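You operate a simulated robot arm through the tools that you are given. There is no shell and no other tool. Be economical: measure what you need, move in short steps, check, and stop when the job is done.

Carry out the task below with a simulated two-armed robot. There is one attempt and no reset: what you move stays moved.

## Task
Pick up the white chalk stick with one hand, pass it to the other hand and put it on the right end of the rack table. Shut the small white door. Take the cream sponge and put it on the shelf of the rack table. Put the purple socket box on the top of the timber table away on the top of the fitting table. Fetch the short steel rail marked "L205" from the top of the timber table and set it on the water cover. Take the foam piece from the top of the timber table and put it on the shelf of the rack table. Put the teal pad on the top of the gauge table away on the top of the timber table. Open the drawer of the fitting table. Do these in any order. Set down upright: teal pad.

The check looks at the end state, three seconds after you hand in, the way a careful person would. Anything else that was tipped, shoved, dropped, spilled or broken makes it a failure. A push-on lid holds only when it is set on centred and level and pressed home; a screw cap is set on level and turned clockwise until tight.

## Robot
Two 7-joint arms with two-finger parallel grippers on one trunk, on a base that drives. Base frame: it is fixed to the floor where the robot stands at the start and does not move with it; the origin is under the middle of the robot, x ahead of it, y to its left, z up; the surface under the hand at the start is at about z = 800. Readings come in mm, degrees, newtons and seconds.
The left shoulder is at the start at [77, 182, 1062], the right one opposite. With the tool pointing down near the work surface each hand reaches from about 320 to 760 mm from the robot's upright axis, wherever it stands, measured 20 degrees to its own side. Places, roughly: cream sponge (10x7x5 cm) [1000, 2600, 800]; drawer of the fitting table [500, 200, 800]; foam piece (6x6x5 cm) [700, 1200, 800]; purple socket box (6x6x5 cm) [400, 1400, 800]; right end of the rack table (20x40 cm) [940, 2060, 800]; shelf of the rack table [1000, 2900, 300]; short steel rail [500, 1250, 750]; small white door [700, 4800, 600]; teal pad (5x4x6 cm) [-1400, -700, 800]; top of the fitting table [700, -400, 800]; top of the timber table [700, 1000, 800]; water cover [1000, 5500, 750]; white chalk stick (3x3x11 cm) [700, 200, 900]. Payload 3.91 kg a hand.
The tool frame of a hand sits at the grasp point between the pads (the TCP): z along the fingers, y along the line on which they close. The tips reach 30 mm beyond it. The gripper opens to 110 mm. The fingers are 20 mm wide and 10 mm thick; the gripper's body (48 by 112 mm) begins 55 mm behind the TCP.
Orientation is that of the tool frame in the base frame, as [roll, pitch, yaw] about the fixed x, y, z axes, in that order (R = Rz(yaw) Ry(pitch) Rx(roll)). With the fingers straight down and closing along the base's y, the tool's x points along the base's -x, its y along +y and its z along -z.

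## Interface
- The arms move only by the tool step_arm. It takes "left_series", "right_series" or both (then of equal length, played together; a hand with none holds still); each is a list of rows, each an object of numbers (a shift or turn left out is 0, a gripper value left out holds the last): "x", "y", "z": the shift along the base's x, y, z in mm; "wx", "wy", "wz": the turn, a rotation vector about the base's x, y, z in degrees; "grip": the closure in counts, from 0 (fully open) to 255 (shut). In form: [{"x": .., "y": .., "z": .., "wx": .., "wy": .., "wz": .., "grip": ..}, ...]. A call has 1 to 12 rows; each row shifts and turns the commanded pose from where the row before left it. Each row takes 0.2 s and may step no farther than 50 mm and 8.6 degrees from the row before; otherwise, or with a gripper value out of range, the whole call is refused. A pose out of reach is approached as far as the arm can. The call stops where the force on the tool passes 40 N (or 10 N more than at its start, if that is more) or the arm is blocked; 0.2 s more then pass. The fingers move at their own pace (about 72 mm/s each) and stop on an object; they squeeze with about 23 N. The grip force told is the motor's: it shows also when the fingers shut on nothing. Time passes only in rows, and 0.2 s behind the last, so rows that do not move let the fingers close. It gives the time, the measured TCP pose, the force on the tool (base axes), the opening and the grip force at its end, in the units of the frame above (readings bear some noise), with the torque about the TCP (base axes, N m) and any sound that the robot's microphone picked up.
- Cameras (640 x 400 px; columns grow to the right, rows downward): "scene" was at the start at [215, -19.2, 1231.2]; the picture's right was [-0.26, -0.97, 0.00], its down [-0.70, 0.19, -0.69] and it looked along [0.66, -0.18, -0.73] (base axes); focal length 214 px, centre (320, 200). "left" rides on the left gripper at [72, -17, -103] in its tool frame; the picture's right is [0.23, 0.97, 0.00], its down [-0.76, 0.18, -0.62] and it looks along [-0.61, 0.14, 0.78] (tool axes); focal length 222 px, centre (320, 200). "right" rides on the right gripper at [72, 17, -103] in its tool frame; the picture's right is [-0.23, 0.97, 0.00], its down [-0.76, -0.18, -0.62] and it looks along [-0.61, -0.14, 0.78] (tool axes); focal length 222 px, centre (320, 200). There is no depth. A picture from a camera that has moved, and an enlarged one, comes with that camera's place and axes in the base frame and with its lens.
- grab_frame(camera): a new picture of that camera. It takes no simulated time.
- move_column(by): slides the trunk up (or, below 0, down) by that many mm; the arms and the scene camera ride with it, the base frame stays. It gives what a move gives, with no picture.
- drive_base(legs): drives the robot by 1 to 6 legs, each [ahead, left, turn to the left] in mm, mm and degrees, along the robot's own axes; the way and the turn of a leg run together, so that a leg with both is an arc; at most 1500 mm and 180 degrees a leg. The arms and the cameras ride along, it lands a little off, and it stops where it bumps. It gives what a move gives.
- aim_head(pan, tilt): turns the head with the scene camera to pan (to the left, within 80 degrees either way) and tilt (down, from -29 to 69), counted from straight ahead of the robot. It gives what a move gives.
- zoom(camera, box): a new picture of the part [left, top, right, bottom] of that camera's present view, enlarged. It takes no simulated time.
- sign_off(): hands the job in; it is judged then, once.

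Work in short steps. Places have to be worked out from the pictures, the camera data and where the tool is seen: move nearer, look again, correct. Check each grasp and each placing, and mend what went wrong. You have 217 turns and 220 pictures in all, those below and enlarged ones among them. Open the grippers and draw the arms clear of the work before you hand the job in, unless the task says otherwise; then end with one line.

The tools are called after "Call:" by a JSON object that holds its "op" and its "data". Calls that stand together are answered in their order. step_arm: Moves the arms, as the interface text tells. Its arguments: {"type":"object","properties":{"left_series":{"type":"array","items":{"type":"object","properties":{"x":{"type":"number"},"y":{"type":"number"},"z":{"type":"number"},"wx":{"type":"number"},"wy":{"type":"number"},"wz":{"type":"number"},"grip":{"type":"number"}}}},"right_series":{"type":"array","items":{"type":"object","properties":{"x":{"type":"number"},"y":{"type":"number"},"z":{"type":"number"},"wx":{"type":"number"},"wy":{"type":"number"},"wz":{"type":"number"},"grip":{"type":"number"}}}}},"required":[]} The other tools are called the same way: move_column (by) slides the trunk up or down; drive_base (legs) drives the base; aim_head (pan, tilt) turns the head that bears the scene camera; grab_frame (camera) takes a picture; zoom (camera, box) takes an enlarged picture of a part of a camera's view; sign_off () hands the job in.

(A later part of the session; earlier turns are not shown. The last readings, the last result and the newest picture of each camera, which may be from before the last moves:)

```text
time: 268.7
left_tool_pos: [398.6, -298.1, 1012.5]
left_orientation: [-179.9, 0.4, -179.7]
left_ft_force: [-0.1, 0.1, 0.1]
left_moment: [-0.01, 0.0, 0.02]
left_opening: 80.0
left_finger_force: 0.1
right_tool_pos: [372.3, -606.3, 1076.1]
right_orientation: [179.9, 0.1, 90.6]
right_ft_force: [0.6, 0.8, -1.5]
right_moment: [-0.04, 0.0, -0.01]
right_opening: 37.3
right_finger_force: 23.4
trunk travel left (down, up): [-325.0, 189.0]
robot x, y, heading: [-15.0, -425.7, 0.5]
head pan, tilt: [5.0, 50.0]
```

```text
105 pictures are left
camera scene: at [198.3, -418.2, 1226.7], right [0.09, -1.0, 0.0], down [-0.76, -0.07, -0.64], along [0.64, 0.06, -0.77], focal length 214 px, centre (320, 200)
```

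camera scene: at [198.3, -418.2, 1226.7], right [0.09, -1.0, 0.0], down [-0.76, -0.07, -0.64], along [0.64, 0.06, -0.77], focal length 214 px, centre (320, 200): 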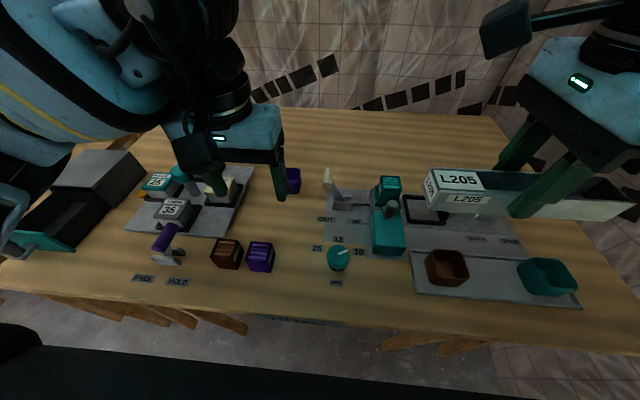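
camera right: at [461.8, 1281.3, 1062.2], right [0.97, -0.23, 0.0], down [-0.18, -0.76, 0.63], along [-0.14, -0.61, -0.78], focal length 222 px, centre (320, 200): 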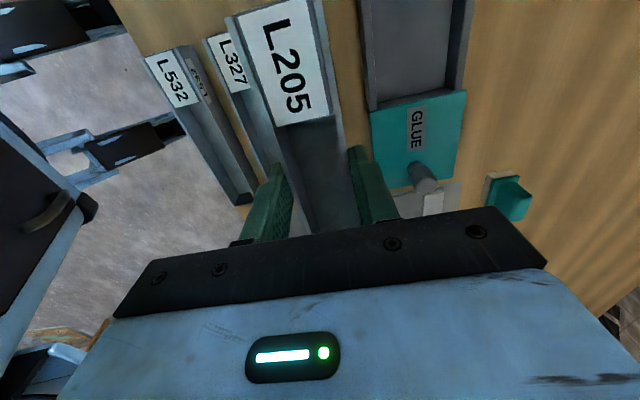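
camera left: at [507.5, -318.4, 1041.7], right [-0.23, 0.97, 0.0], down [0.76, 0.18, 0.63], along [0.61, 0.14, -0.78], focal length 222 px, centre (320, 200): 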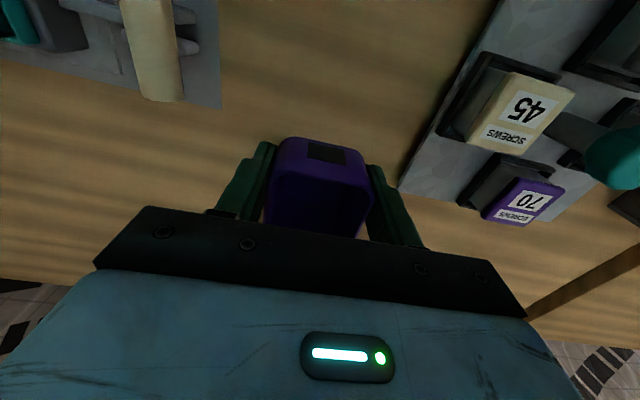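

Box placed. Raise the left hand and drive left along the room toward the door/water cover, stopping to look.

Call:
{"op": "step_arm", "data": {"left_series": [{"z": 40, "y": 30}, {"z": 35, "y": 30}, {"y": 40}]}}

Call:
{"op": "drive_base", "data": {"legs": [[-400, 0, 0], [0, 1500, 0], [0, 1500, 0], [0, 600, 0]]}}

Call:
{"op": "aim_head", "data": {"pan": 35, "tilt": 20}}

Call:
{"op": "grab_frame", "data": {"camera": "scene"}}

```text
time: 269.5
left_tool_pos: [400.6, -200.2, 1089.5]
left_orientation: [-179.9, 0.5, -179.7]
left_ft_force: [-0.5, -0.8, -0.1]
left_moment: [0.02, 0.02, 0.0]
left_opening: 80.0
left_finger_force: 0.0
right_tool_pos: [373.2, -606.2, 1076.9]
right_orientation: [-179.9, 0.2, 90.5]
right_ft_force: [-0.9, -0.1, -0.8]
right_moment: [-0.03, -0.02, -0.02]
right_opening: 37.4
right_finger_force: 23.3
trunk travel left (down, up): [-325.0, 189.0]
robot x, y, heading: [-13.7, -424.1, 0.3]
head pan, tilt: [5.0, 50.0]
```

```text
time: 302.9
left_tool_pos: [-7.4, 3358.1, 1089.2]
left_orientation: [-179.9, 0.5, 179.6]
left_ft_force: [0.5, 0.0, -0.3]
left_moment: [-0.01, 0.0, 0.03]
left_opening: 79.9
left_finger_force: 0.1
right_tool_pos: [-41.9, 2951.8, 1077.1]
right_orientation: [-179.9, 0.1, 89.8]
right_ft_force: [-1.2, 0.0, -1.0]
right_moment: [-0.03, 0.01, 0.03]
right_opening: 37.4
right_finger_force: 22.6
trunk travel left (down, up): [-325.0, 189.0]
robot x, y, heading: [-425.8, 3134.3, -0.5]
head pan, tilt: [5.0, 50.0]
```

```text
time: 303.8
left_tool_pos: [-8.0, 3357.5, 1088.8]
left_orientation: [180.0, 0.5, 179.7]
left_ft_force: [0.3, 0.2, 0.1]
left_moment: [0.01, 0.01, -0.03]
left_opening: 79.8
left_finger_force: 0.1
right_tool_pos: [-42.0, 2950.9, 1076.9]
right_orientation: [-179.9, 0.1, 89.8]
right_ft_force: [-0.3, 0.5, -1.0]
right_moment: [0.03, -0.02, -0.01]
right_opening: 37.2
right_finger_force: 22.8
trunk travel left (down, up): [-325.0, 189.0]
robot x, y, heading: [-428.5, 3136.7, -0.3]
head pan, tilt: [35.0, 20.0]
```

```text
104 pictures are left
camera scene: at [-212.9, 3189.1, 1272.1], right [0.57, -0.82, 0.0], down [-0.28, -0.19, -0.94], along [0.77, 0.53, -0.34], focal length 214 px, centre (320, 200)
```

scene: 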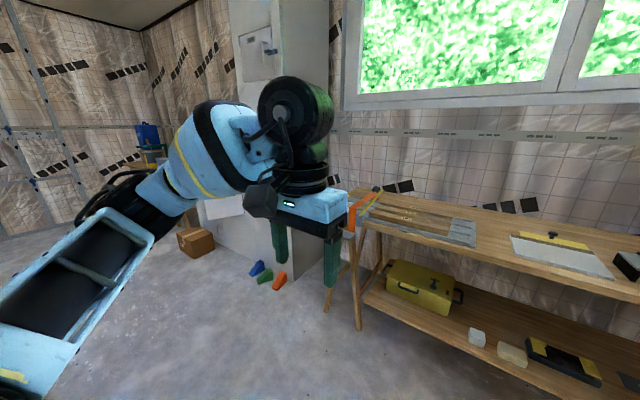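

Continue left ~1200 mm, then look again.

Call:
{"op": "drive_base", "data": {"legs": [[0, 1200, 0]]}}

Call:
{"op": "aim_head", "data": {"pan": 0, "tilt": 25}}

Call:
{"op": "grab_frame", "data": {"camera": "scene"}}

Call:
{"op": "aim_head", "data": {"pan": 40, "tilt": 25}}

Call:
{"op": "grab_frame", "data": {"camera": "scene"}}

```text
time: 314.6
left_tool_pos: [21.3, 4549.1, 1089.8]
left_orientation: [-179.9, 0.5, 178.0]
left_ft_force: [-0.3, -1.1, 0.0]
left_moment: [0.01, -0.02, 0.02]
left_opening: 79.6
left_finger_force: 0.0
right_tool_pos: [-24.3, 4146.6, 1077.0]
right_orientation: [-179.9, 0.1, 88.1]
right_ft_force: [0.0, 0.5, -1.9]
right_moment: [-0.01, 0.0, 0.01]
right_opening: 37.5
right_finger_force: 23.0
trunk travel left (down, up): [-325.0, 189.0]
robot x, y, heading: [-407.5, 4340.1, -1.8]
head pan, tilt: [35.0, 20.0]
```

```text
time: 315.7
left_tool_pos: [20.5, 4552.0, 1088.3]
left_orientation: [-180.0, 0.5, 178.1]
left_ft_force: [0.4, 0.2, 0.8]
left_moment: [0.01, -0.01, -0.02]
left_opening: 79.6
left_finger_force: 0.0
right_tool_pos: [-23.7, 4145.8, 1077.6]
right_orientation: [-179.9, 0.1, 88.2]
right_ft_force: [0.2, 0.2, -1.5]
right_moment: [-0.03, 0.0, 0.0]
right_opening: 37.4
right_finger_force: 22.8
trunk travel left (down, up): [-325.0, 189.0]
robot x, y, heading: [-405.7, 4341.2, -1.9]
head pan, tilt: [0.0, 25.0]
```

```text
103 pictures are left
camera scene: at [-174.7, 4335.1, 1264.1], right [-0.03, -1.0, 0.0], down [-0.42, 0.01, -0.91], along [0.91, -0.03, -0.42], focal length 214 px, centre (320, 200)
```

scene: 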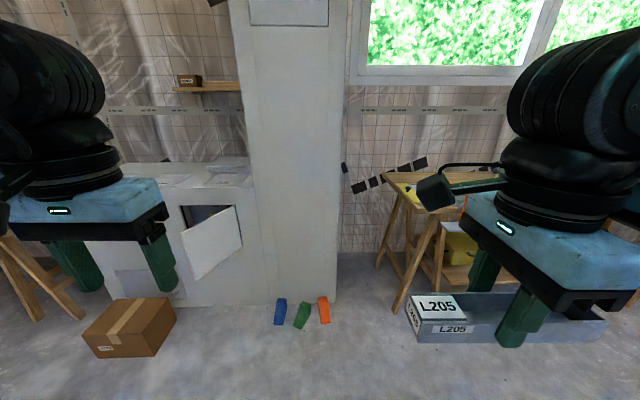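

```text
time: 316.7
left_tool_pos: [21.0, 4550.1, 1088.5]
left_orientation: [-179.8, 0.6, 178.1]
left_ft_force: [0.1, 0.3, 0.2]
left_moment: [0.0, -0.01, 0.02]
left_opening: 79.7
left_finger_force: 0.0
right_tool_pos: [-24.6, 4148.6, 1076.7]
right_orientation: [-179.9, 0.1, 88.2]
right_ft_force: [0.0, -1.8, -1.3]
right_moment: [0.02, 0.01, -0.02]
right_opening: 37.2
right_finger_force: 23.1
trunk travel left (down, up): [-325.0, 189.0]
robot x, y, heading: [-403.6, 4338.9, -1.7]
head pan, tilt: [40.0, 25.0]
```

```text
102 pictures are left
camera scene: at [-194.2, 4394.8, 1264.1], right [0.62, -0.79, 0.0], down [-0.33, -0.26, -0.91], along [0.71, 0.56, -0.42], focal length 214 px, centre (320, 200)
```

scene: 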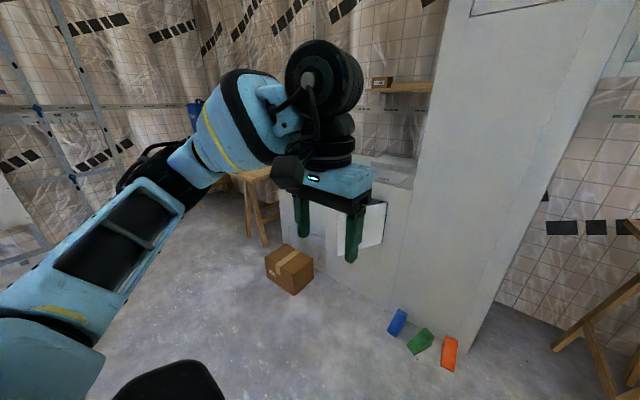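

I see a low white cabinet with an ajar door next to a pillar and a cardboard box on the floor before it. I go further left to look head-on.

Call:
{"op": "drive_base", "data": {"legs": [[0, 700, 1.8]]}}

Call:
{"op": "aim_head", "data": {"pan": 0, "tilt": 30}}

Call:
{"op": "grab_frame", "data": {"camera": "scene"}}

Call:
{"op": "zoom", "data": {"camera": "scene", "box": [200, 120, 440, 340]}}

```text
time: 323.4
left_tool_pos: [16.8, 5275.0, 1089.2]
left_orientation: [-179.9, 0.5, -179.2]
left_ft_force: [0.4, 0.3, 0.6]
left_moment: [-0.03, 0.02, 0.03]
left_opening: 79.8
left_finger_force: 0.1
right_tool_pos: [-9.3, 4868.8, 1075.9]
right_orientation: [-179.9, 0.1, 90.9]
right_ft_force: [0.4, -0.8, -0.7]
right_moment: [0.01, -0.02, 0.03]
right_opening: 37.4
right_finger_force: 23.1
trunk travel left (down, up): [-325.0, 189.0]
robot x, y, heading: [-402.2, 5046.5, 0.8]
head pan, tilt: [40.0, 25.0]
```

```text
time: 324.4
left_tool_pos: [17.5, 5275.3, 1088.9]
left_orientation: [-179.9, 0.5, -179.2]
left_ft_force: [0.3, -0.3, -0.6]
left_moment: [0.01, -0.07, 0.03]
left_opening: 79.7
left_finger_force: 0.1
right_tool_pos: [-7.9, 4869.6, 1075.1]
right_orientation: [-179.9, 0.1, 90.9]
right_ft_force: [0.6, 0.1, -1.4]
right_moment: [-0.04, 0.01, 0.0]
right_opening: 37.4
right_finger_force: 22.4
trunk travel left (down, up): [-325.0, 189.0]
robot x, y, heading: [-396.0, 5043.7, 0.5]
head pan, tilt: [0.0, 30.0]
```

```text
101 pictures are left
camera scene: at [-169.9, 5050.4, 1256.1], right [0.02, -1.0, 0.0], down [-0.5, -0.01, -0.87], along [0.87, 0.01, -0.5], focal length 214 px, centre (320, 200)
```

scene: 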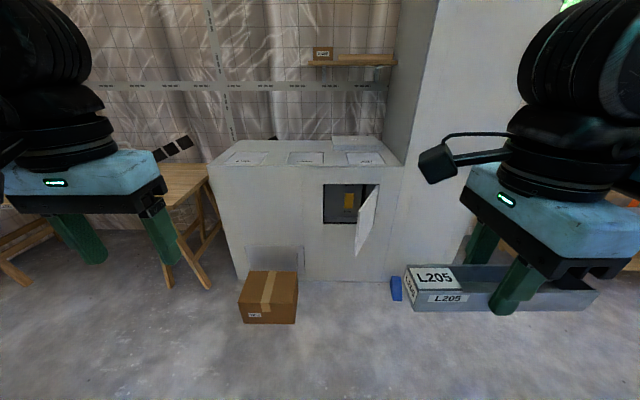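

```text
1.82 times, centred on (320, 230) of scene
camera zoom: at [-169.9, 5050.4, 1256.1], right [0.02, -1.0, 0.0], down [-0.5, -0.01, -0.87], along [0.87, 0.01, -0.5], focal length 390 px, centre (320, 146)
```

zoom: 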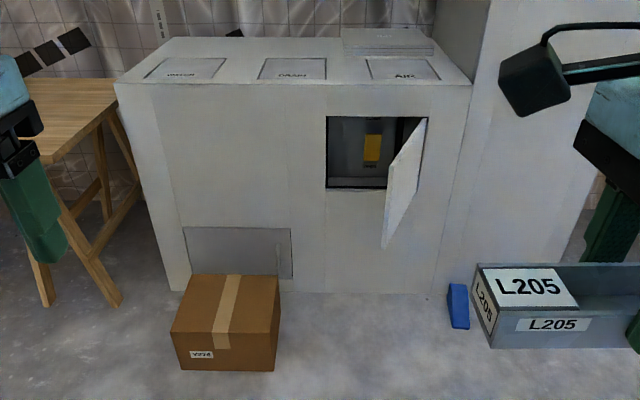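

I zoom on the top covers and the door.

Call:
{"op": "zoom", "data": {"camera": "scene", "box": [205, 130, 405, 210]}}

Call:
{"op": "zoom", "data": {"camera": "scene", "box": [300, 165, 420, 275]}}

```text
3.20 times, centred on (305, 170) of scene
camera zoom: at [-169.9, 5050.4, 1256.1], right [0.02, -1.0, 0.0], down [-0.5, -0.01, -0.87], along [0.87, 0.01, -0.5], focal length 686 px, centre (368, 296)
```

zoom: 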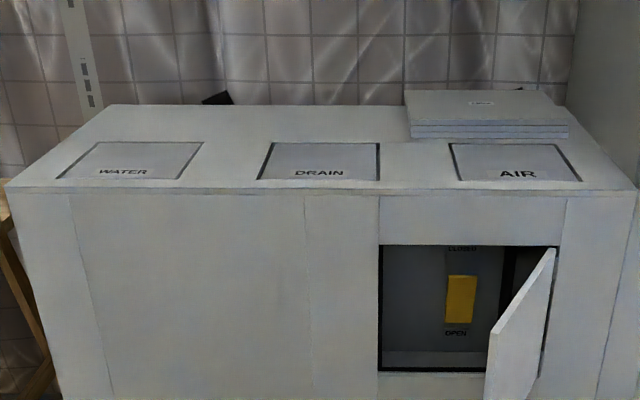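

```text
3.64 times, centred on (360, 220) of scene
camera zoom: at [-169.9, 5050.4, 1256.1], right [0.02, -1.0, 0.0], down [-0.5, -0.01, -0.87], along [0.87, 0.01, -0.5], focal length 780 px, centre (174, 127)
```

zoom: 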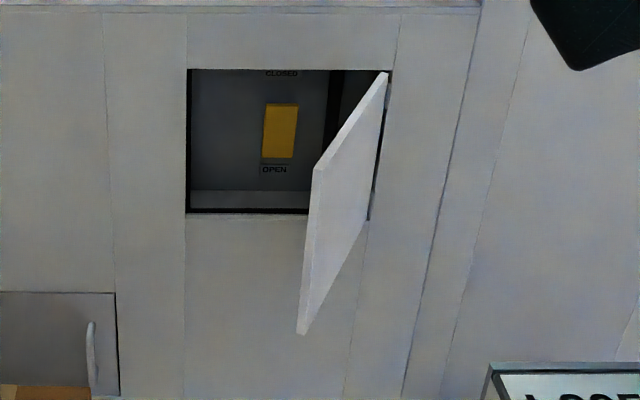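

The door is hinged on its right at about (880, 4744), open ~60°, free edge at (615, 4892), z 482–750. The water cover is about x 905–1105, y 5375–5575, z≈855. I'll shut the door first with the left hand pushing with tilted closed fingers: drive, lower the column.

Call:
{"op": "drive_base", "data": {"legs": [[0, -335, -0.6], [440, 0, 0]]}}

Call:
{"op": "move_column", "data": {"by": -250}}

Call:
{"op": "aim_head", "data": {"pan": 15, "tilt": 30}}

Call:
{"op": "grab_frame", "data": {"camera": "scene"}}

```text
time: 330.1
left_tool_pos: [451.0, 4944.0, 1088.8]
left_orientation: [-179.9, 0.5, -179.9]
left_ft_force: [0.4, 0.2, 0.5]
left_moment: [-0.02, -0.01, -0.02]
left_opening: 79.7
left_finger_force: 0.1
right_tool_pos: [420.1, 4536.7, 1076.9]
right_orientation: [-179.8, 0.1, 90.4]
right_ft_force: [0.2, 0.5, -1.7]
right_moment: [-0.02, -0.01, 0.0]
right_opening: 37.4
right_finger_force: 23.3
trunk travel left (down, up): [-325.0, 189.0]
robot x, y, heading: [36.6, 4717.5, 0.3]
head pan, tilt: [0.0, 30.0]
```

```text
time: 332.7
left_tool_pos: [450.4, 4943.3, 839.2]
left_orientation: [-179.9, 0.6, -179.9]
left_ft_force: [-0.4, -0.7, 0.0]
left_moment: [0.02, 0.02, -0.05]
left_opening: 79.7
left_finger_force: 0.1
right_tool_pos: [420.1, 4536.9, 827.1]
right_orientation: [180.0, 0.0, 90.3]
right_ft_force: [0.2, 0.8, -0.4]
right_moment: [-0.06, 0.0, 0.03]
right_opening: 37.3
right_finger_force: 23.2
trunk travel left (down, up): [-75.0, 439.0]
robot x, y, heading: [32.0, 4717.1, 0.3]
head pan, tilt: [0.0, 30.0]
```

```text
time: 333.4
left_tool_pos: [451.1, 4943.0, 839.7]
left_orientation: [-179.9, 0.5, -179.8]
left_ft_force: [0.1, -0.9, 0.2]
left_moment: [-0.03, 0.03, -0.02]
left_opening: 79.8
left_finger_force: 0.0
right_tool_pos: [419.4, 4536.6, 826.0]
right_orientation: [-179.9, 0.1, 90.2]
right_ft_force: [-0.7, -0.7, -1.1]
right_moment: [-0.05, -0.01, 0.0]
right_opening: 37.6
right_finger_force: 22.9
trunk travel left (down, up): [-75.0, 439.0]
robot x, y, heading: [33.3, 4718.2, 0.4]
head pan, tilt: [15.0, 30.0]
```

```text
97 pictures are left
camera scene: at [347.5, 4743.8, 978.9], right [0.26, -0.97, 0.0], down [-0.48, -0.13, -0.87], along [0.84, 0.23, -0.5], focal length 214 px, centre (320, 200)
```

scene: 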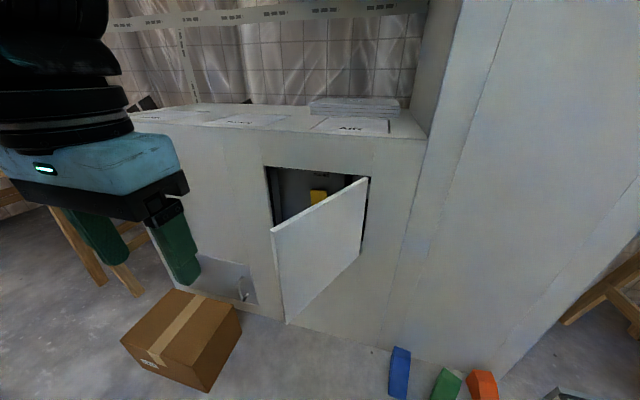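

Geometry confirmed. I lower the left hand to z≈620, close it and tilt it 60° forward, at y≈4870.

Call:
{"op": "step_arm", "data": {"left_series": [{"z": -35, "y": -15, "grip": 255}, {"z": -35, "y": -15}, {"z": -35, "y": -15, "wy": -8.5}, {"z": -35, "y": -15, "wy": -8.5}, {"z": -35, "y": -13, "wy": -8.5}, {"z": -35, "wy": -8.5}, {"z": -10, "wy": -8.5}, {"wy": -8.5}, {"wy": -8.5}]}}

Call:
{"op": "grab_frame", "data": {"camera": "scene"}}

```text
time: 335.4
left_tool_pos: [527.3, 4823.8, 615.8]
left_orientation: [-179.7, 60.2, -179.9]
left_ft_force: [-1.0, 0.1, 0.1]
left_moment: [0.04, -0.03, -0.01]
left_opening: 0.0
left_finger_force: 22.5
left hand out of reach, approached as far as the arm can: row 4, 5, 6, 7, 8, 9
right_tool_pos: [419.8, 4536.7, 826.0]
right_orientation: [-180.0, 0.2, 90.3]
right_ft_force: [-0.1, 0.3, -1.1]
right_moment: [-0.05, -0.02, 0.01]
right_opening: 37.5
right_finger_force: 23.0
trunk travel left (down, up): [-75.0, 439.0]
robot x, y, heading: [32.9, 4717.2, 0.3]
head pan, tilt: [15.0, 30.0]
```

```text
96 pictures are left
camera scene: at [347.3, 4743.3, 979.0], right [0.26, -0.97, 0.0], down [-0.48, -0.13, -0.87], along [0.84, 0.23, -0.5], focal length 214 px, centre (320, 200)
```

scene: 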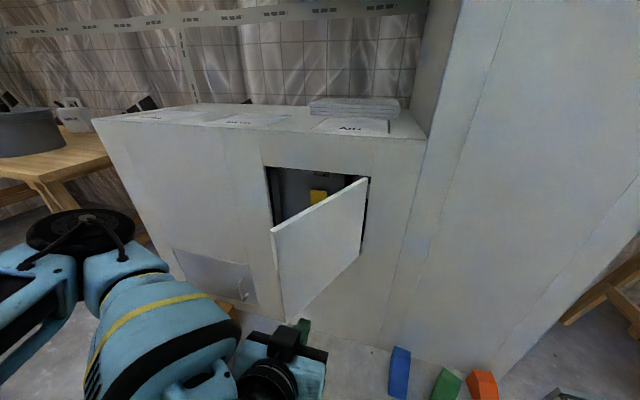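

The hand settled at (527, 4824, 616), tilted 60°. I shift the base 45 mm left, then drive forward to contact the door and push gently.

Call:
{"op": "drive_base", "data": {"legs": [[0, 45, 0], [130, 0, 0]]}}

Call:
{"op": "grab_frame", "data": {"camera": "scene"}}

```text
time: 337.4
left_tool_pos: [655.6, 4867.8, 616.2]
left_orientation: [-179.7, 60.1, -179.8]
left_ft_force: [-0.1, -0.5, -0.2]
left_moment: [0.0, 0.02, 0.0]
left_opening: 0.0
left_finger_force: 22.8
right_tool_pos: [549.2, 4582.1, 826.1]
right_orientation: [-179.9, 0.2, 90.1]
right_ft_force: [0.4, -0.5, -1.5]
right_moment: [-0.04, 0.0, 0.02]
right_opening: 37.3
right_finger_force: 23.2
trunk travel left (down, up): [-75.0, 439.0]
robot x, y, heading: [163.5, 4762.4, -0.0]
head pan, tilt: [15.0, 30.0]
```

```text
95 pictures are left
camera scene: at [476.6, 4788.2, 978.7], right [0.26, -0.97, 0.0], down [-0.48, -0.13, -0.87], along [0.84, 0.22, -0.5], focal length 214 px, centre (320, 200)
```

scene: 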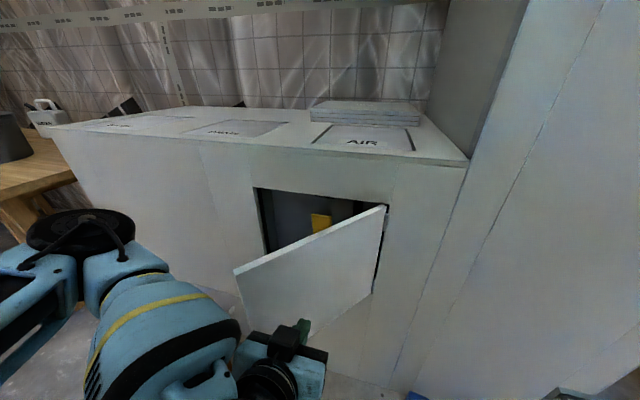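

Fingers are right at the door's outer face. Push on, drifting a little left.

Call:
{"op": "drive_base", "data": {"legs": [[90, 30, 0]]}}

Call:
{"op": "grab_frame", "data": {"camera": "scene"}}

```text
time: 338.5
left_tool_pos: [745.2, 4900.9, 615.3]
left_orientation: [-179.7, 60.0, -179.7]
left_ft_force: [-0.1, 0.2, -0.2]
left_moment: [0.0, 0.0, 0.0]
left_opening: 0.0
left_finger_force: 22.7
right_tool_pos: [638.9, 4613.1, 825.4]
right_orientation: [-180.0, 0.2, 90.3]
right_ft_force: [0.2, -0.5, -0.9]
right_moment: [-0.03, 0.01, -0.01]
right_opening: 37.4
right_finger_force: 23.5
trunk travel left (down, up): [-75.0, 439.0]
robot x, y, heading: [251.3, 4793.1, 0.2]
head pan, tilt: [15.0, 30.0]
```

```text
94 pictures are left
camera scene: at [566.6, 4819.6, 978.7], right [0.26, -0.96, 0.0], down [-0.48, -0.13, -0.87], along [0.84, 0.23, -0.5], focal length 214 px, centre (320, 200)
```

scene: 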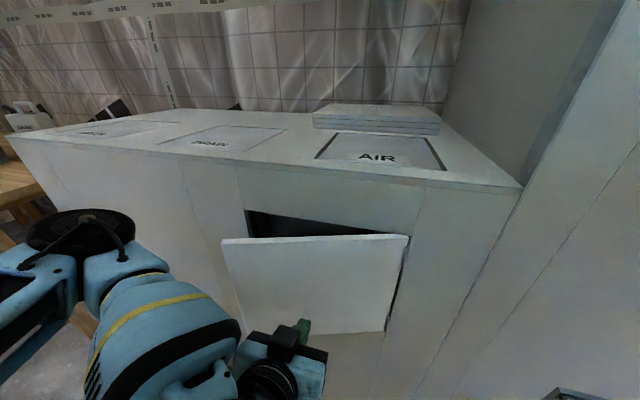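

The door is closing. Continue with shorter legs.

Call:
{"op": "drive_base", "data": {"legs": [[70, 25, 0]]}}

Call:
{"op": "grab_frame", "data": {"camera": "scene"}}

```text
time: 339.6
left_tool_pos: [814.4, 4926.1, 616.2]
left_orientation: [-179.8, 59.9, -179.5]
left_ft_force: [-1.2, 0.1, -0.1]
left_moment: [0.02, 0.0, 0.0]
left_opening: 0.0
left_finger_force: 22.6
right_tool_pos: [709.3, 4638.1, 825.9]
right_orientation: [-179.9, 0.0, 90.3]
right_ft_force: [-0.9, -0.3, -1.1]
right_moment: [-0.03, 0.01, 0.02]
right_opening: 37.5
right_finger_force: 23.3
trunk travel left (down, up): [-75.0, 439.0]
robot x, y, heading: [317.9, 4817.5, 0.2]
head pan, tilt: [15.0, 30.0]
```

```text
93 pictures are left
camera scene: at [635.2, 4844.3, 978.7], right [0.26, -0.96, 0.0], down [-0.48, -0.13, -0.87], along [0.83, 0.23, -0.5], focal length 214 px, centre (320, 200)
```

scene: 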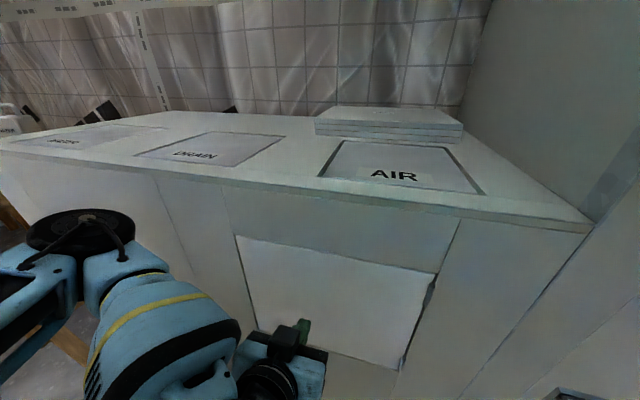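

Nearly shut. Push a bit more in small legs and watch the force.

Call:
{"op": "drive_base", "data": {"legs": [[25, 5, 0]]}}

Call:
{"op": "grab_frame", "data": {"camera": "scene"}}

```text
time: 340.4
left_tool_pos: [827.7, 4928.1, 614.9]
left_orientation: [-179.9, 59.6, 179.7]
left_ft_force: [-2.5, 0.0, 0.7]
left_moment: [0.02, -0.01, -0.02]
left_opening: 0.0
left_finger_force: 23.2
right_tool_pos: [726.2, 4642.7, 826.4]
right_orientation: [-179.9, 0.1, 90.5]
right_ft_force: [-0.1, 0.2, -1.0]
right_moment: [0.02, 0.0, -0.01]
right_opening: 37.4
right_finger_force: 23.5
trunk travel left (down, up): [-75.0, 439.0]
robot x, y, heading: [336.4, 4820.5, 0.5]
head pan, tilt: [15.0, 30.0]
stopped in leg 1: the force on the tool passed its limit at 77 N (the readings are from after the stop); the commanded pose is now the measured one
```

```text
92 pictures are left
camera scene: at [652.6, 4848.1, 978.9], right [0.26, -0.96, 0.0], down [-0.48, -0.13, -0.87], along [0.84, 0.23, -0.5], focal length 214 px, centre (320, 200)
```

scene: 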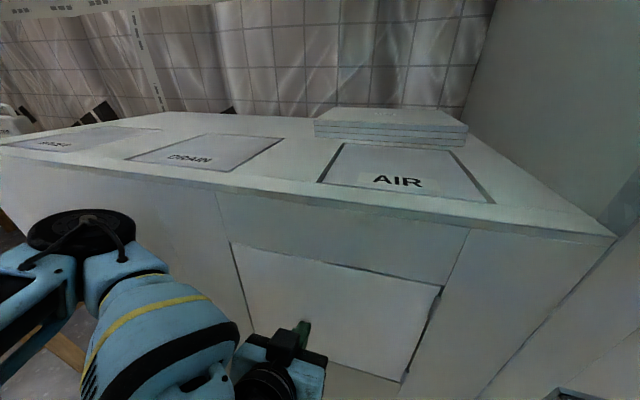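

The push stopped at 77 N: the door is at its stop. Zoom to verify it's flush.

Call:
{"op": "zoom", "data": {"camera": "scene", "box": [200, 210, 460, 390]}}

Call:
{"op": "drive_base", "data": {"legs": [[-150, 0, 0]]}}

Call:
{"op": "grab_frame", "data": {"camera": "scene"}}

```text
2.22 times, centred on (330, 300) of scene
camera zoom: at [652.6, 4848.1, 978.9], right [0.26, -0.96, 0.0], down [-0.48, -0.13, -0.87], along [0.84, 0.23, -0.5], focal length 477 px, centre (298, -22)
```

zoom: 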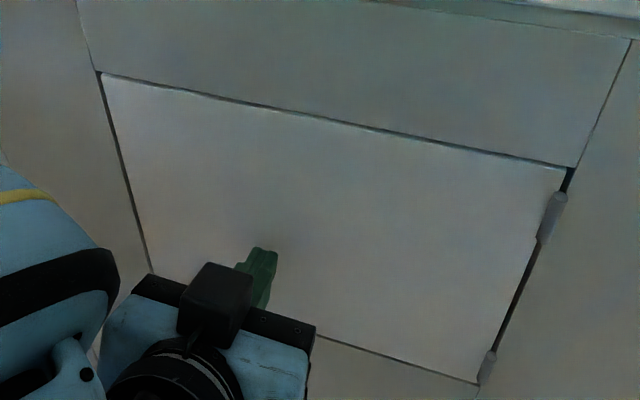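

```text
time: 341.8
left_tool_pos: [678.0, 4929.6, 614.7]
left_orientation: [-179.9, 59.6, 180.0]
left_ft_force: [0.0, 0.4, -0.7]
left_moment: [0.01, 0.03, 0.01]
left_opening: 0.1
left_finger_force: 23.3
right_tool_pos: [577.1, 4641.6, 825.9]
right_orientation: [-180.0, 0.1, 90.8]
right_ft_force: [0.0, 0.1, -0.8]
right_moment: [-0.04, -0.02, 0.0]
right_opening: 37.3
right_finger_force: 23.2
trunk travel left (down, up): [-75.0, 439.0]
robot x, y, heading: [191.3, 4827.0, 0.5]
head pan, tilt: [15.0, 30.0]
```

```text
90 pictures are left
camera scene: at [502.5, 4848.5, 979.0], right [0.27, -0.96, 0.0], down [-0.48, -0.13, -0.87], along [0.83, 0.23, -0.5], focal length 214 px, centre (320, 200)
```

scene: 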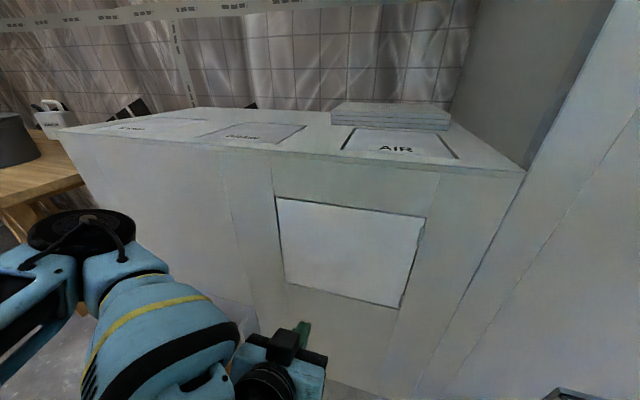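

The door is shut flush. Now raise the column, restore the left hand to neutral, and turn to +90° for placing the rail with the right hand from beside the carton.

Call:
{"op": "drive_base", "data": {"legs": [[-150, 0, 0]]}}

Call:
{"op": "move_column", "data": {"by": 250}}

Call:
{"op": "step_arm", "data": {"left_series": [{"z": 35, "wy": 8.5}, {"z": 35, "wy": 8.5}, {"z": 35, "wy": 8.5}, {"z": 35, "wy": 8.5}, {"z": 35, "wy": 8.5}, {"z": 30, "wy": 8.5}, {"x": -30, "y": 20, "wy": 8.5}, {"x": -30, "y": 20}, {"x": -20, "y": 20, "grip": 0}]}}

Call:
{"op": "drive_base", "data": {"legs": [[0, 0, 90]]}}

Call:
{"op": "aim_head", "data": {"pan": -20, "tilt": 40}}

Call:
{"op": "grab_frame", "data": {"camera": "scene"}}

```text
time: 343.2
left_tool_pos: [528.5, 4928.2, 615.8]
left_orientation: [-179.7, 59.6, 180.0]
left_ft_force: [-0.3, -0.1, 0.9]
left_moment: [-0.03, -0.03, -0.01]
left_opening: 0.0
left_finger_force: 22.7
right_tool_pos: [427.9, 4641.0, 826.6]
right_orientation: [-180.0, 0.1, 90.7]
right_ft_force: [-0.2, -0.6, -0.9]
right_moment: [-0.04, 0.01, 0.0]
right_opening: 37.4
right_finger_force: 22.8
trunk travel left (down, up): [-75.0, 439.0]
robot x, y, heading: [39.4, 4819.4, 0.8]
head pan, tilt: [15.0, 30.0]
```

```text
time: 345.8
left_tool_pos: [529.1, 4928.8, 866.2]
left_orientation: [-179.8, 59.6, 180.0]
left_ft_force: [0.0, 0.2, -0.4]
left_moment: [-0.01, 0.0, 0.03]
left_opening: 0.1
left_finger_force: 23.0
right_tool_pos: [428.4, 4640.7, 1076.3]
right_orientation: [-179.8, 0.1, 90.7]
right_ft_force: [-0.5, 0.7, -1.6]
right_moment: [-0.02, -0.03, 0.03]
right_opening: 37.4
right_finger_force: 22.9
trunk travel left (down, up): [-325.0, 189.0]
robot x, y, heading: [39.4, 4818.1, 1.0]
head pan, tilt: [15.0, 30.0]
```

```text
time: 347.8
left_tool_pos: [449.1, 4985.7, 1070.8]
left_orientation: [-179.7, 0.0, -179.9]
left_ft_force: [-0.3, -1.1, 0.6]
left_moment: [0.01, -0.02, -0.01]
left_opening: 53.5
left_finger_force: 0.0
right_tool_pos: [427.3, 4640.2, 1075.9]
right_orientation: [-179.9, 0.1, 90.7]
right_ft_force: [-0.3, 0.9, -0.7]
right_moment: [-0.02, -0.02, 0.03]
right_opening: 37.1
right_finger_force: 23.0
trunk travel left (down, up): [-325.0, 189.0]
robot x, y, heading: [38.0, 4822.2, 0.5]
head pan, tilt: [15.0, 30.0]
```

```text
time: 352.1
left_tool_pos: [-146.7, 5221.0, 1070.1]
left_orientation: [-179.7, 0.1, -87.3]
left_ft_force: [0.3, 0.1, -0.4]
left_moment: [-0.02, 0.0, 0.01]
left_opening: 109.9
left_finger_force: 0.1
right_tool_pos: [199.4, 5214.7, 1077.6]
right_orientation: [-179.8, 0.1, -176.6]
right_ft_force: [-0.2, 0.6, 0.0]
right_moment: [-0.01, -0.01, 0.02]
right_opening: 37.4
right_finger_force: 22.9
trunk travel left (down, up): [-325.0, 189.0]
robot x, y, heading: [42.4, 4818.4, 93.5]
head pan, tilt: [15.0, 30.0]
```

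```text
time: 353.1
left_tool_pos: [-145.5, 5220.7, 1070.9]
left_orientation: [-179.9, 0.1, -87.3]
left_ft_force: [-0.8, -0.3, -1.1]
left_moment: [-0.02, -0.01, 0.01]
left_opening: 109.8
left_finger_force: 0.0
right_tool_pos: [198.4, 5215.0, 1076.3]
right_orientation: [-180.0, 0.2, -176.7]
right_ft_force: [0.5, -0.3, -0.6]
right_moment: [-0.01, -0.04, 0.03]
right_opening: 37.4
right_finger_force: 22.4
trunk travel left (down, up): [-325.0, 189.0]
robot x, y, heading: [41.9, 4817.3, 93.5]
head pan, tilt: [-20.0, 40.0]
```

```text
89 pictures are left
camera scene: at [54.9, 5039.8, 1240.8], right [0.96, -0.28, 0.0], down [-0.18, -0.62, -0.77], along [0.22, 0.73, -0.64], focal length 214 px, centre (320, 200)
```

scene: 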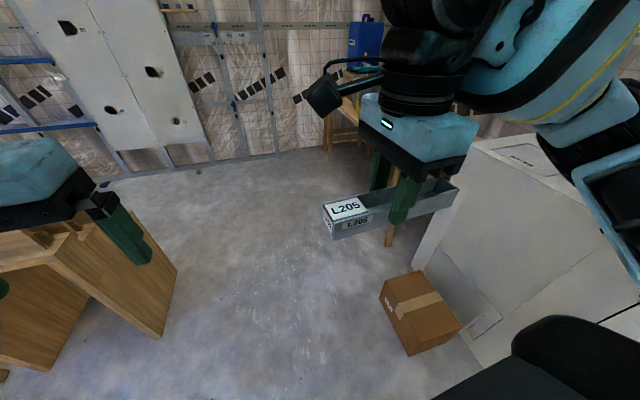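

Carton corner confirmed at (557, 5212). I correct heading and move right toward x≈500, at y≈4860, watching clearance.

Call:
{"op": "drive_base", "data": {"legs": [[0, 0, -3.5], [0, -400, 0]]}}

Call:
{"op": "aim_head", "data": {"pan": -35, "tilt": 45}}

Call:
{"op": "grab_frame", "data": {"camera": "scene"}}

```text
time: 357.7
left_tool_pos: [286.0, 5230.3, 1069.8]
left_orientation: [-179.7, 0.2, -91.1]
left_ft_force: [-1.1, -0.2, 0.9]
left_moment: [0.01, -0.03, -0.03]
left_opening: 110.1
left_finger_force: 0.0
right_tool_pos: [630.1, 5202.7, 1076.8]
right_orientation: [-179.9, 0.1, 179.7]
right_ft_force: [-0.1, 0.1, -0.9]
right_moment: [0.0, -0.01, 0.0]
right_opening: 37.5
right_finger_force: 23.2
trunk travel left (down, up): [-325.0, 189.0]
robot x, y, heading: [444.7, 4817.9, 89.3]
head pan, tilt: [-20.0, 40.0]
```

```text
time: 358.4
left_tool_pos: [286.2, 5229.7, 1069.7]
left_orientation: [-179.8, 0.1, -91.0]
left_ft_force: [-0.5, 0.6, 0.3]
left_moment: [-0.02, -0.02, 0.03]
left_opening: 109.9
left_finger_force: 0.0
right_tool_pos: [629.9, 5202.7, 1076.5]
right_orientation: [-179.8, 0.1, 179.7]
right_ft_force: [0.9, 0.1, -0.9]
right_moment: [-0.01, -0.04, 0.03]
right_opening: 37.4
right_finger_force: 23.0
trunk travel left (down, up): [-325.0, 189.0]
robot x, y, heading: [442.8, 4816.0, 89.6]
head pan, tilt: [-35.0, 45.0]
```

```text
88 pictures are left
camera scene: at [492.1, 5023.4, 1233.5], right [0.82, -0.58, 0.0], down [-0.41, -0.58, -0.71], along [0.41, 0.58, -0.71], focal length 214 px, centre (320, 200)
```

scene: 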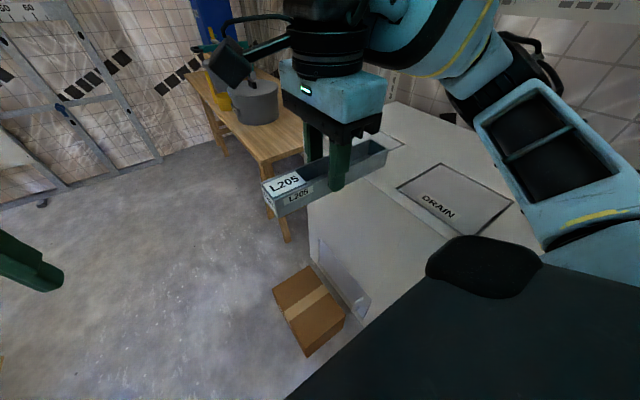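

Rotate the right hand +90° so the rail lies along y, then nudge the base closer (still ~330 mm from carton and cabinet).

Call:
{"op": "step_arm", "data": {"right_series": [{"wz": 8.5}, {"wz": 8.5}, {"wz": 8.5}, {"wz": 8.5}, {"wz": 8.5}, {"wz": 8.5}, {"wz": 8.5}, {"wz": 8.5}, {"wz": 8.5}, {"wz": 8.5}, {"wz": 5}]}}

Call:
{"op": "drive_base", "data": {"legs": [[64, -77, 0.5]]}}

Call:
{"op": "grab_frame", "data": {"camera": "scene"}}

Call:
{"op": "grab_frame", "data": {"camera": "right"}}

```text
time: 360.8
left_tool_pos: [286.5, 5230.0, 1070.7]
left_orientation: [-179.8, 0.1, -91.1]
left_ft_force: [0.9, -0.5, 0.2]
left_moment: [0.0, -0.02, 0.03]
left_opening: 110.0
left_finger_force: 0.0
right_tool_pos: [630.2, 5202.0, 1076.7]
right_orientation: [-180.0, 0.0, -90.2]
right_ft_force: [0.5, 0.2, -0.2]
right_moment: [0.03, -0.01, -0.01]
right_opening: 37.4
right_finger_force: 22.9
trunk travel left (down, up): [-325.0, 189.0]
robot x, y, heading: [444.5, 4817.2, 89.4]
head pan, tilt: [-35.0, 45.0]
```

```text
time: 362.2
left_tool_pos: [362.6, 5291.2, 1070.8]
left_orientation: [-179.9, 0.1, -90.5]
left_ft_force: [0.6, -0.1, -0.4]
left_moment: [-0.03, -0.01, 0.01]
left_opening: 110.0
left_finger_force: 0.1
right_tool_pos: [706.7, 5265.9, 1076.9]
right_orientation: [-179.9, 0.1, -89.8]
right_ft_force: [0.3, -0.3, -1.1]
right_moment: [0.04, 0.0, -0.02]
right_opening: 37.6
right_finger_force: 22.7
trunk travel left (down, up): [-325.0, 189.0]
robot x, y, heading: [527.3, 4880.0, 90.2]
head pan, tilt: [-35.0, 45.0]
```

```text
87 pictures are left
camera scene: at [570.8, 5086.6, 1233.5], right [0.82, -0.57, 0.0], down [-0.4, -0.58, -0.71], along [0.4, 0.58, -0.71], focal length 214 px, centre (320, 200)
```

scene: 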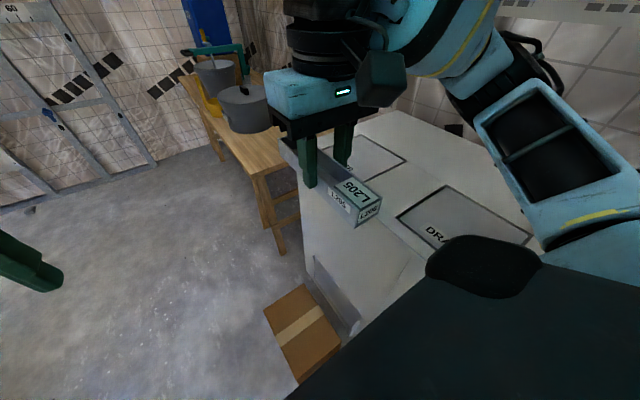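

```text
86 pictures are left
camera right: at [691.1, 5195.6, 1178.2], right [-0.97, 0.22, 0.0], down [0.17, 0.76, 0.62], along [0.14, 0.61, -0.78], focal length 222 px, centre (320, 200)
```

right: 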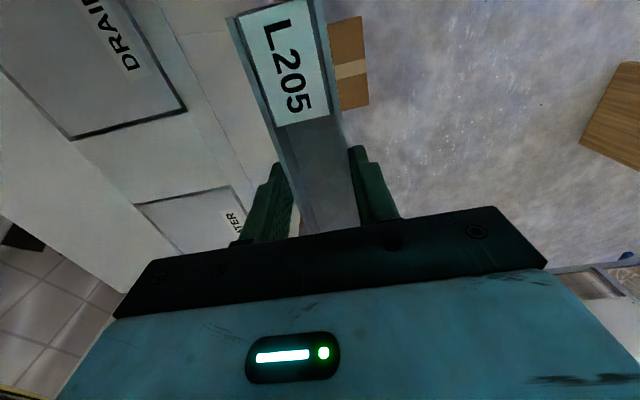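

Water cover corners: (890, 5383) and (1082, 5377), so it spans ~x 888–1085, y 5380–5577. I move the rail over it toward (965, 5477).

Call:
{"op": "step_arm", "data": {"right_series": [{"x": 38, "y": 30}, {"x": 38, "y": 30}, {"x": 38, "y": 30}, {"x": 38, "y": 30}, {"x": 38, "y": 30, "z": -10}, {"x": 36, "y": 30, "z": -15}, {"x": 30, "y": 31, "z": -15}]}}

Call:
{"op": "grab_frame", "data": {"camera": "right"}}

Call:
{"op": "grab_frame", "data": {"camera": "scene"}}

```text
time: 363.8
left_tool_pos: [361.9, 5291.4, 1070.0]
left_orientation: [-179.8, -0.1, -90.4]
left_ft_force: [0.2, 0.6, -0.8]
left_moment: [-0.02, 0.0, -0.02]
left_opening: 109.9
left_finger_force: 0.1
right_tool_pos: [963.1, 5478.7, 1031.7]
right_orientation: [-179.7, 0.0, -89.8]
right_ft_force: [0.2, -0.4, -0.3]
right_moment: [0.02, 0.0, 0.01]
right_opening: 37.6
right_finger_force: 22.6
trunk travel left (down, up): [-325.0, 189.0]
robot x, y, heading: [523.9, 4880.2, 90.2]
head pan, tilt: [-35.0, 45.0]
```

```text
85 pictures are left
camera right: at [947.9, 5407.9, 1134.7], right [-0.97, 0.22, 0.0], down [0.17, 0.76, 0.62], along [0.14, 0.61, -0.78], focal length 222 px, centre (320, 200)
```

right: 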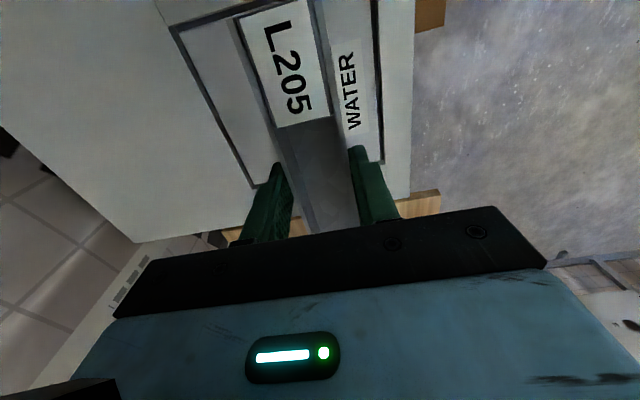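

```text
84 pictures are left
camera scene: at [570.5, 5087.1, 1233.4], right [0.82, -0.57, 0.0], down [-0.4, -0.58, -0.71], along [0.4, 0.58, -0.71], focal length 214 px, centre (320, 200)
```

scene: 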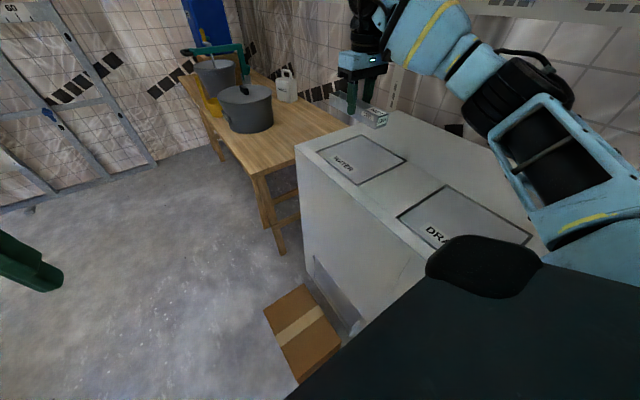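

Aligned; cover is (890–1086, 5380–5575). Shift +12 mm in x and lower.

Call:
{"op": "step_arm", "data": {"right_series": [{"x": 12, "z": -30}, {"z": -35}, {"z": -30}, {"z": -20}]}}

Call:
{"op": "grab_frame", "data": {"camera": "right"}}

```text
time: 364.8
left_tool_pos: [362.4, 5290.6, 1070.8]
left_orientation: [-179.8, 0.2, -90.5]
left_ft_force: [0.2, -0.5, 0.3]
left_moment: [0.03, 0.02, 0.0]
left_opening: 110.0
left_finger_force: 0.0
right_tool_pos: [974.4, 5476.9, 920.7]
right_orientation: [-179.8, 0.1, -89.7]
right_ft_force: [0.0, 0.5, -1.7]
right_moment: [0.0, -0.02, 0.0]
right_opening: 37.6
right_finger_force: 23.2
trunk travel left (down, up): [-325.0, 189.0]
robot x, y, heading: [525.4, 4881.3, 90.0]
head pan, tilt: [-35.0, 45.0]
```

```text
83 pictures are left
camera right: at [958.5, 5406.2, 1022.1], right [-0.97, 0.22, 0.0], down [0.17, 0.76, 0.62], along [0.14, 0.61, -0.78], focal length 222 px, centre (320, 200)
```

right: 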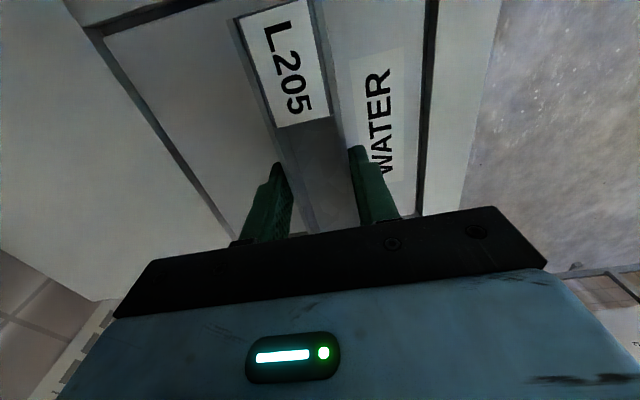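

Lowering to contact.

Call:
{"op": "step_arm", "data": {"right_series": [{"z": -10}, {"z": -6}, {"z": -3}, {"z": -3}, {"z": -3}, {"z": -3}]}}

```text
time: 366.2
left_tool_pos: [361.0, 5290.4, 1070.6]
left_orientation: [-179.7, 0.0, -90.5]
left_ft_force: [0.2, -0.1, 0.5]
left_moment: [-0.01, -0.02, 0.01]
left_opening: 110.0
left_finger_force: 0.1
right_tool_pos: [974.2, 5478.5, 896.3]
right_orientation: [-179.9, 0.6, -89.8]
right_ft_force: [4.5, 2.4, 17.7]
right_moment: [0.04, -0.06, 0.08]
right_opening: 37.5
right_finger_force: 22.8
trunk travel left (down, up): [-325.0, 189.0]
robot x, y, heading: [527.5, 4876.6, 90.3]
head pan, tilt: [-35.0, 45.0]
```

Contact at z≈896 as predicted. Release and rise.

Call:
{"op": "step_arm", "data": {"right_series": [{"z": 2, "grip": 180}, {"grip": 110}, {"grip": 110}, {"z": 20}, {"z": 40}, {"z": 45}]}}

Call:
{"op": "grab_frame", "data": {"camera": "right"}}

Call:
{"op": "grab_frame", "data": {"camera": "scene"}}

```text
time: 367.6
left_tool_pos: [362.0, 5291.2, 1070.4]
left_orientation: [-179.8, 0.1, -90.5]
left_ft_force: [-0.8, 0.5, -0.4]
left_moment: [-0.02, -0.02, -0.01]
left_opening: 110.0
left_finger_force: 0.1
right_tool_pos: [976.8, 5477.9, 1003.0]
right_orientation: [-179.8, 0.0, -89.8]
right_ft_force: [0.4, 1.1, 0.1]
right_moment: [0.04, -0.02, 0.0]
right_opening: 62.4
right_finger_force: 0.1
trunk travel left (down, up): [-325.0, 189.0]
robot x, y, heading: [524.9, 4877.5, 90.4]
head pan, tilt: [-35.0, 45.0]
```

```text
82 pictures are left
camera right: at [960.5, 5405.8, 1105.4], right [-0.97, 0.22, 0.0], down [0.17, 0.76, 0.62], along [0.14, 0.61, -0.78], focal length 222 px, centre (320, 200)
```

right: 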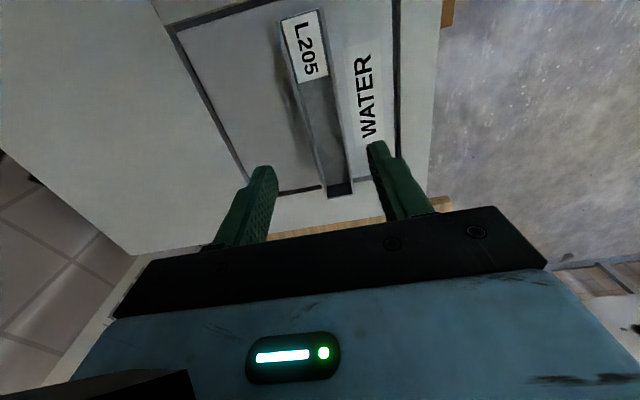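

```text
81 pictures are left
camera scene: at [569.9, 5085.8, 1233.6], right [0.82, -0.57, 0.0], down [-0.4, -0.58, -0.71], along [0.4, 0.58, -0.71], focal length 214 px, centre (320, 200)
```

scene: 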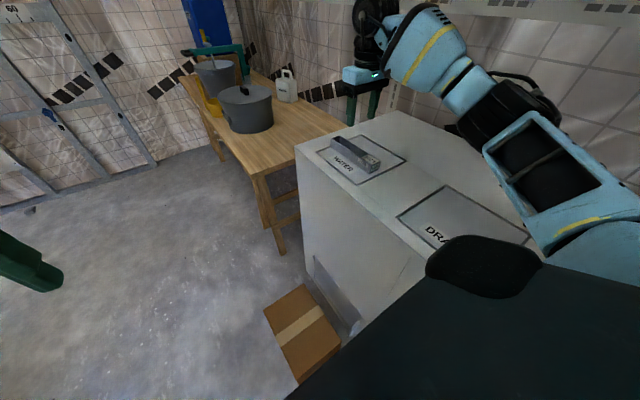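

Zoom to check that the rail lies fully on the cover.

Call:
{"op": "zoom", "data": {"camera": "right", "box": [150, 0, 450, 210]}}

Call:
{"op": "zoom", "data": {"camera": "scene", "box": [290, 110, 430, 220]}}

```text
1.90 times, centred on (300, 105) of right
camera zoom: at [960.5, 5405.8, 1105.4], right [-0.97, 0.22, 0.0], down [0.17, 0.76, 0.62], along [0.14, 0.61, -0.78], focal length 423 px, centre (358, 381)
```

zoom: 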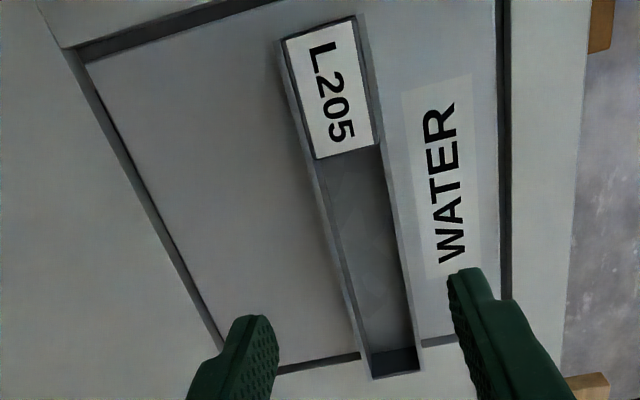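

```text
3.64 times, centred on (360, 165) of scene
camera zoom: at [569.9, 5085.8, 1233.6], right [0.82, -0.57, 0.0], down [-0.4, -0.58, -0.71], along [0.4, 0.58, -0.71], focal length 780 px, centre (174, 327)
```

zoom: 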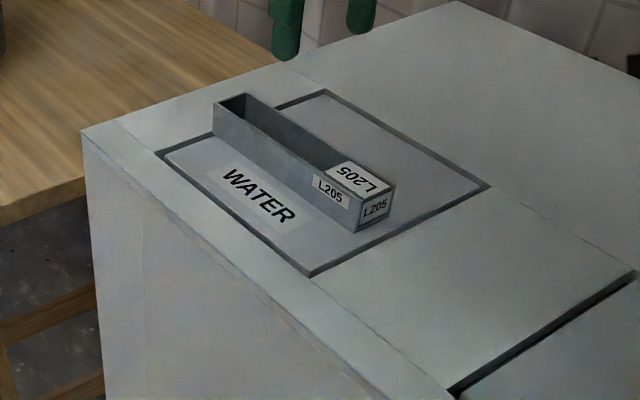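

The rail is slightly biased to the +y edge of the cover. I regrip and shift it ~9 mm toward −y.

Call:
{"op": "step_arm", "data": {"right_series": [{"z": -45}, {"z": -40}, {"z": -19}, {"grip": 255}, {"grip": 255}, {"grip": 255}, {"z": 8}, {"y": -9}, {"z": -4}]}}

Call:
{"op": "step_arm", "data": {"right_series": [{"z": -2}, {"z": -2}, {"z": -2}]}}

```text
time: 369.6
left_tool_pos: [362.2, 5290.7, 1070.1]
left_orientation: [-179.8, 0.1, -90.5]
left_ft_force: [0.6, -0.4, -0.4]
left_moment: [-0.02, 0.02, -0.01]
left_opening: 109.9
left_finger_force: 0.1
right_tool_pos: [973.3, 5469.4, 900.3]
right_orientation: [-179.7, 0.1, -89.7]
right_ft_force: [0.0, -0.6, -1.2]
right_moment: [0.04, 0.01, 0.01]
right_opening: 37.2
right_finger_force: 22.9
trunk travel left (down, up): [-325.0, 189.0]
robot x, y, heading: [522.4, 4879.3, 90.5]
head pan, tilt: [-35.0, 45.0]
```

```text
time: 370.4
left_tool_pos: [361.2, 5292.4, 1070.5]
left_orientation: [-179.8, 0.1, -90.5]
left_ft_force: [-0.7, 0.4, -0.1]
left_moment: [0.03, 0.0, 0.02]
left_opening: 110.1
left_finger_force: 0.2
right_tool_pos: [974.5, 5469.1, 896.3]
right_orientation: [-179.8, 0.5, -89.8]
right_ft_force: [3.1, 2.5, 12.1]
right_moment: [-0.45, -0.02, 0.14]
right_opening: 37.1
right_finger_force: 22.9
trunk travel left (down, up): [-325.0, 189.0]
robot x, y, heading: [525.7, 4877.6, 90.0]
head pan, tilt: [-35.0, 45.0]
```

Seated again. Release, rise, retract and check.

Call:
{"op": "step_arm", "data": {"right_series": [{"z": 1, "grip": 180}, {"grip": 110}, {"grip": 110}, {"z": 20}, {"z": 40}, {"z": 45}, {"z": 45}, {"x": -35, "y": -25}, {"x": -35, "y": -30}, {"x": -35, "y": -30}, {"x": -35, "y": -30}]}}

Call:
{"op": "zoom", "data": {"camera": "scene", "box": [290, 110, 430, 220]}}

Call:
{"op": "grab_frame", "data": {"camera": "right"}}

```text
time: 372.8
left_tool_pos: [361.6, 5292.4, 1070.2]
left_orientation: [-179.8, 0.1, -90.5]
left_ft_force: [-0.6, -0.2, 0.3]
left_moment: [0.01, 0.0, 0.0]
left_opening: 110.0
left_finger_force: 0.1
right_tool_pos: [831.2, 5353.7, 1044.2]
right_orientation: [-179.8, 0.2, -89.8]
right_ft_force: [0.6, 0.7, -0.2]
right_moment: [0.01, -0.04, -0.04]
right_opening: 62.6
right_finger_force: 0.0
trunk travel left (down, up): [-325.0, 189.0]
robot x, y, heading: [526.6, 4875.6, 90.0]
head pan, tilt: [-35.0, 45.0]
```

```text
3.64 times, centred on (360, 165) of scene
camera zoom: at [569.8, 5086.1, 1233.6], right [0.82, -0.57, 0.0], down [-0.4, -0.58, -0.71], along [0.4, 0.58, -0.71], focal length 780 px, centre (174, 327)
```

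zoom: 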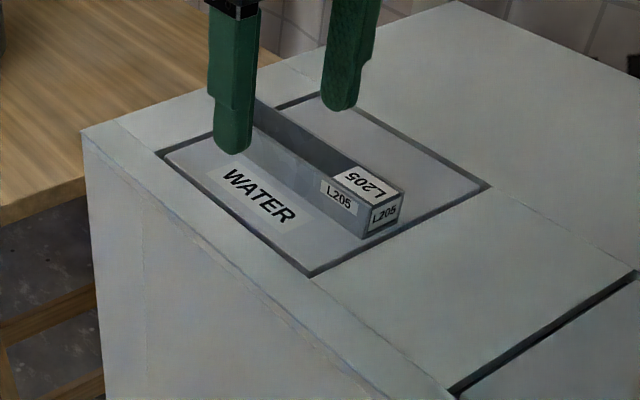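

```text
77 pictures are left
camera right: at [814.5, 5282.5, 1146.2], right [-0.97, 0.22, 0.0], down [0.17, 0.76, 0.62], along [0.14, 0.61, -0.78], focal length 222 px, centre (320, 200)
```

right: 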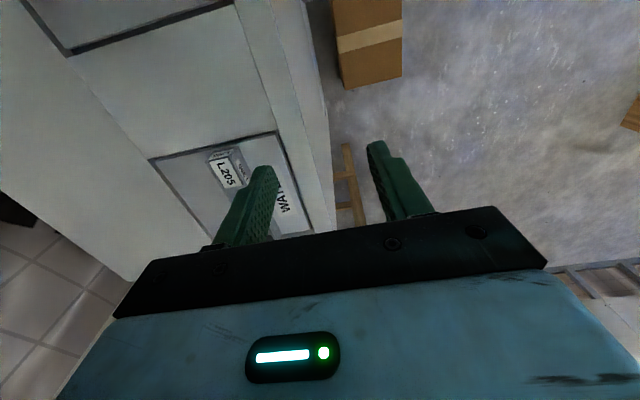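

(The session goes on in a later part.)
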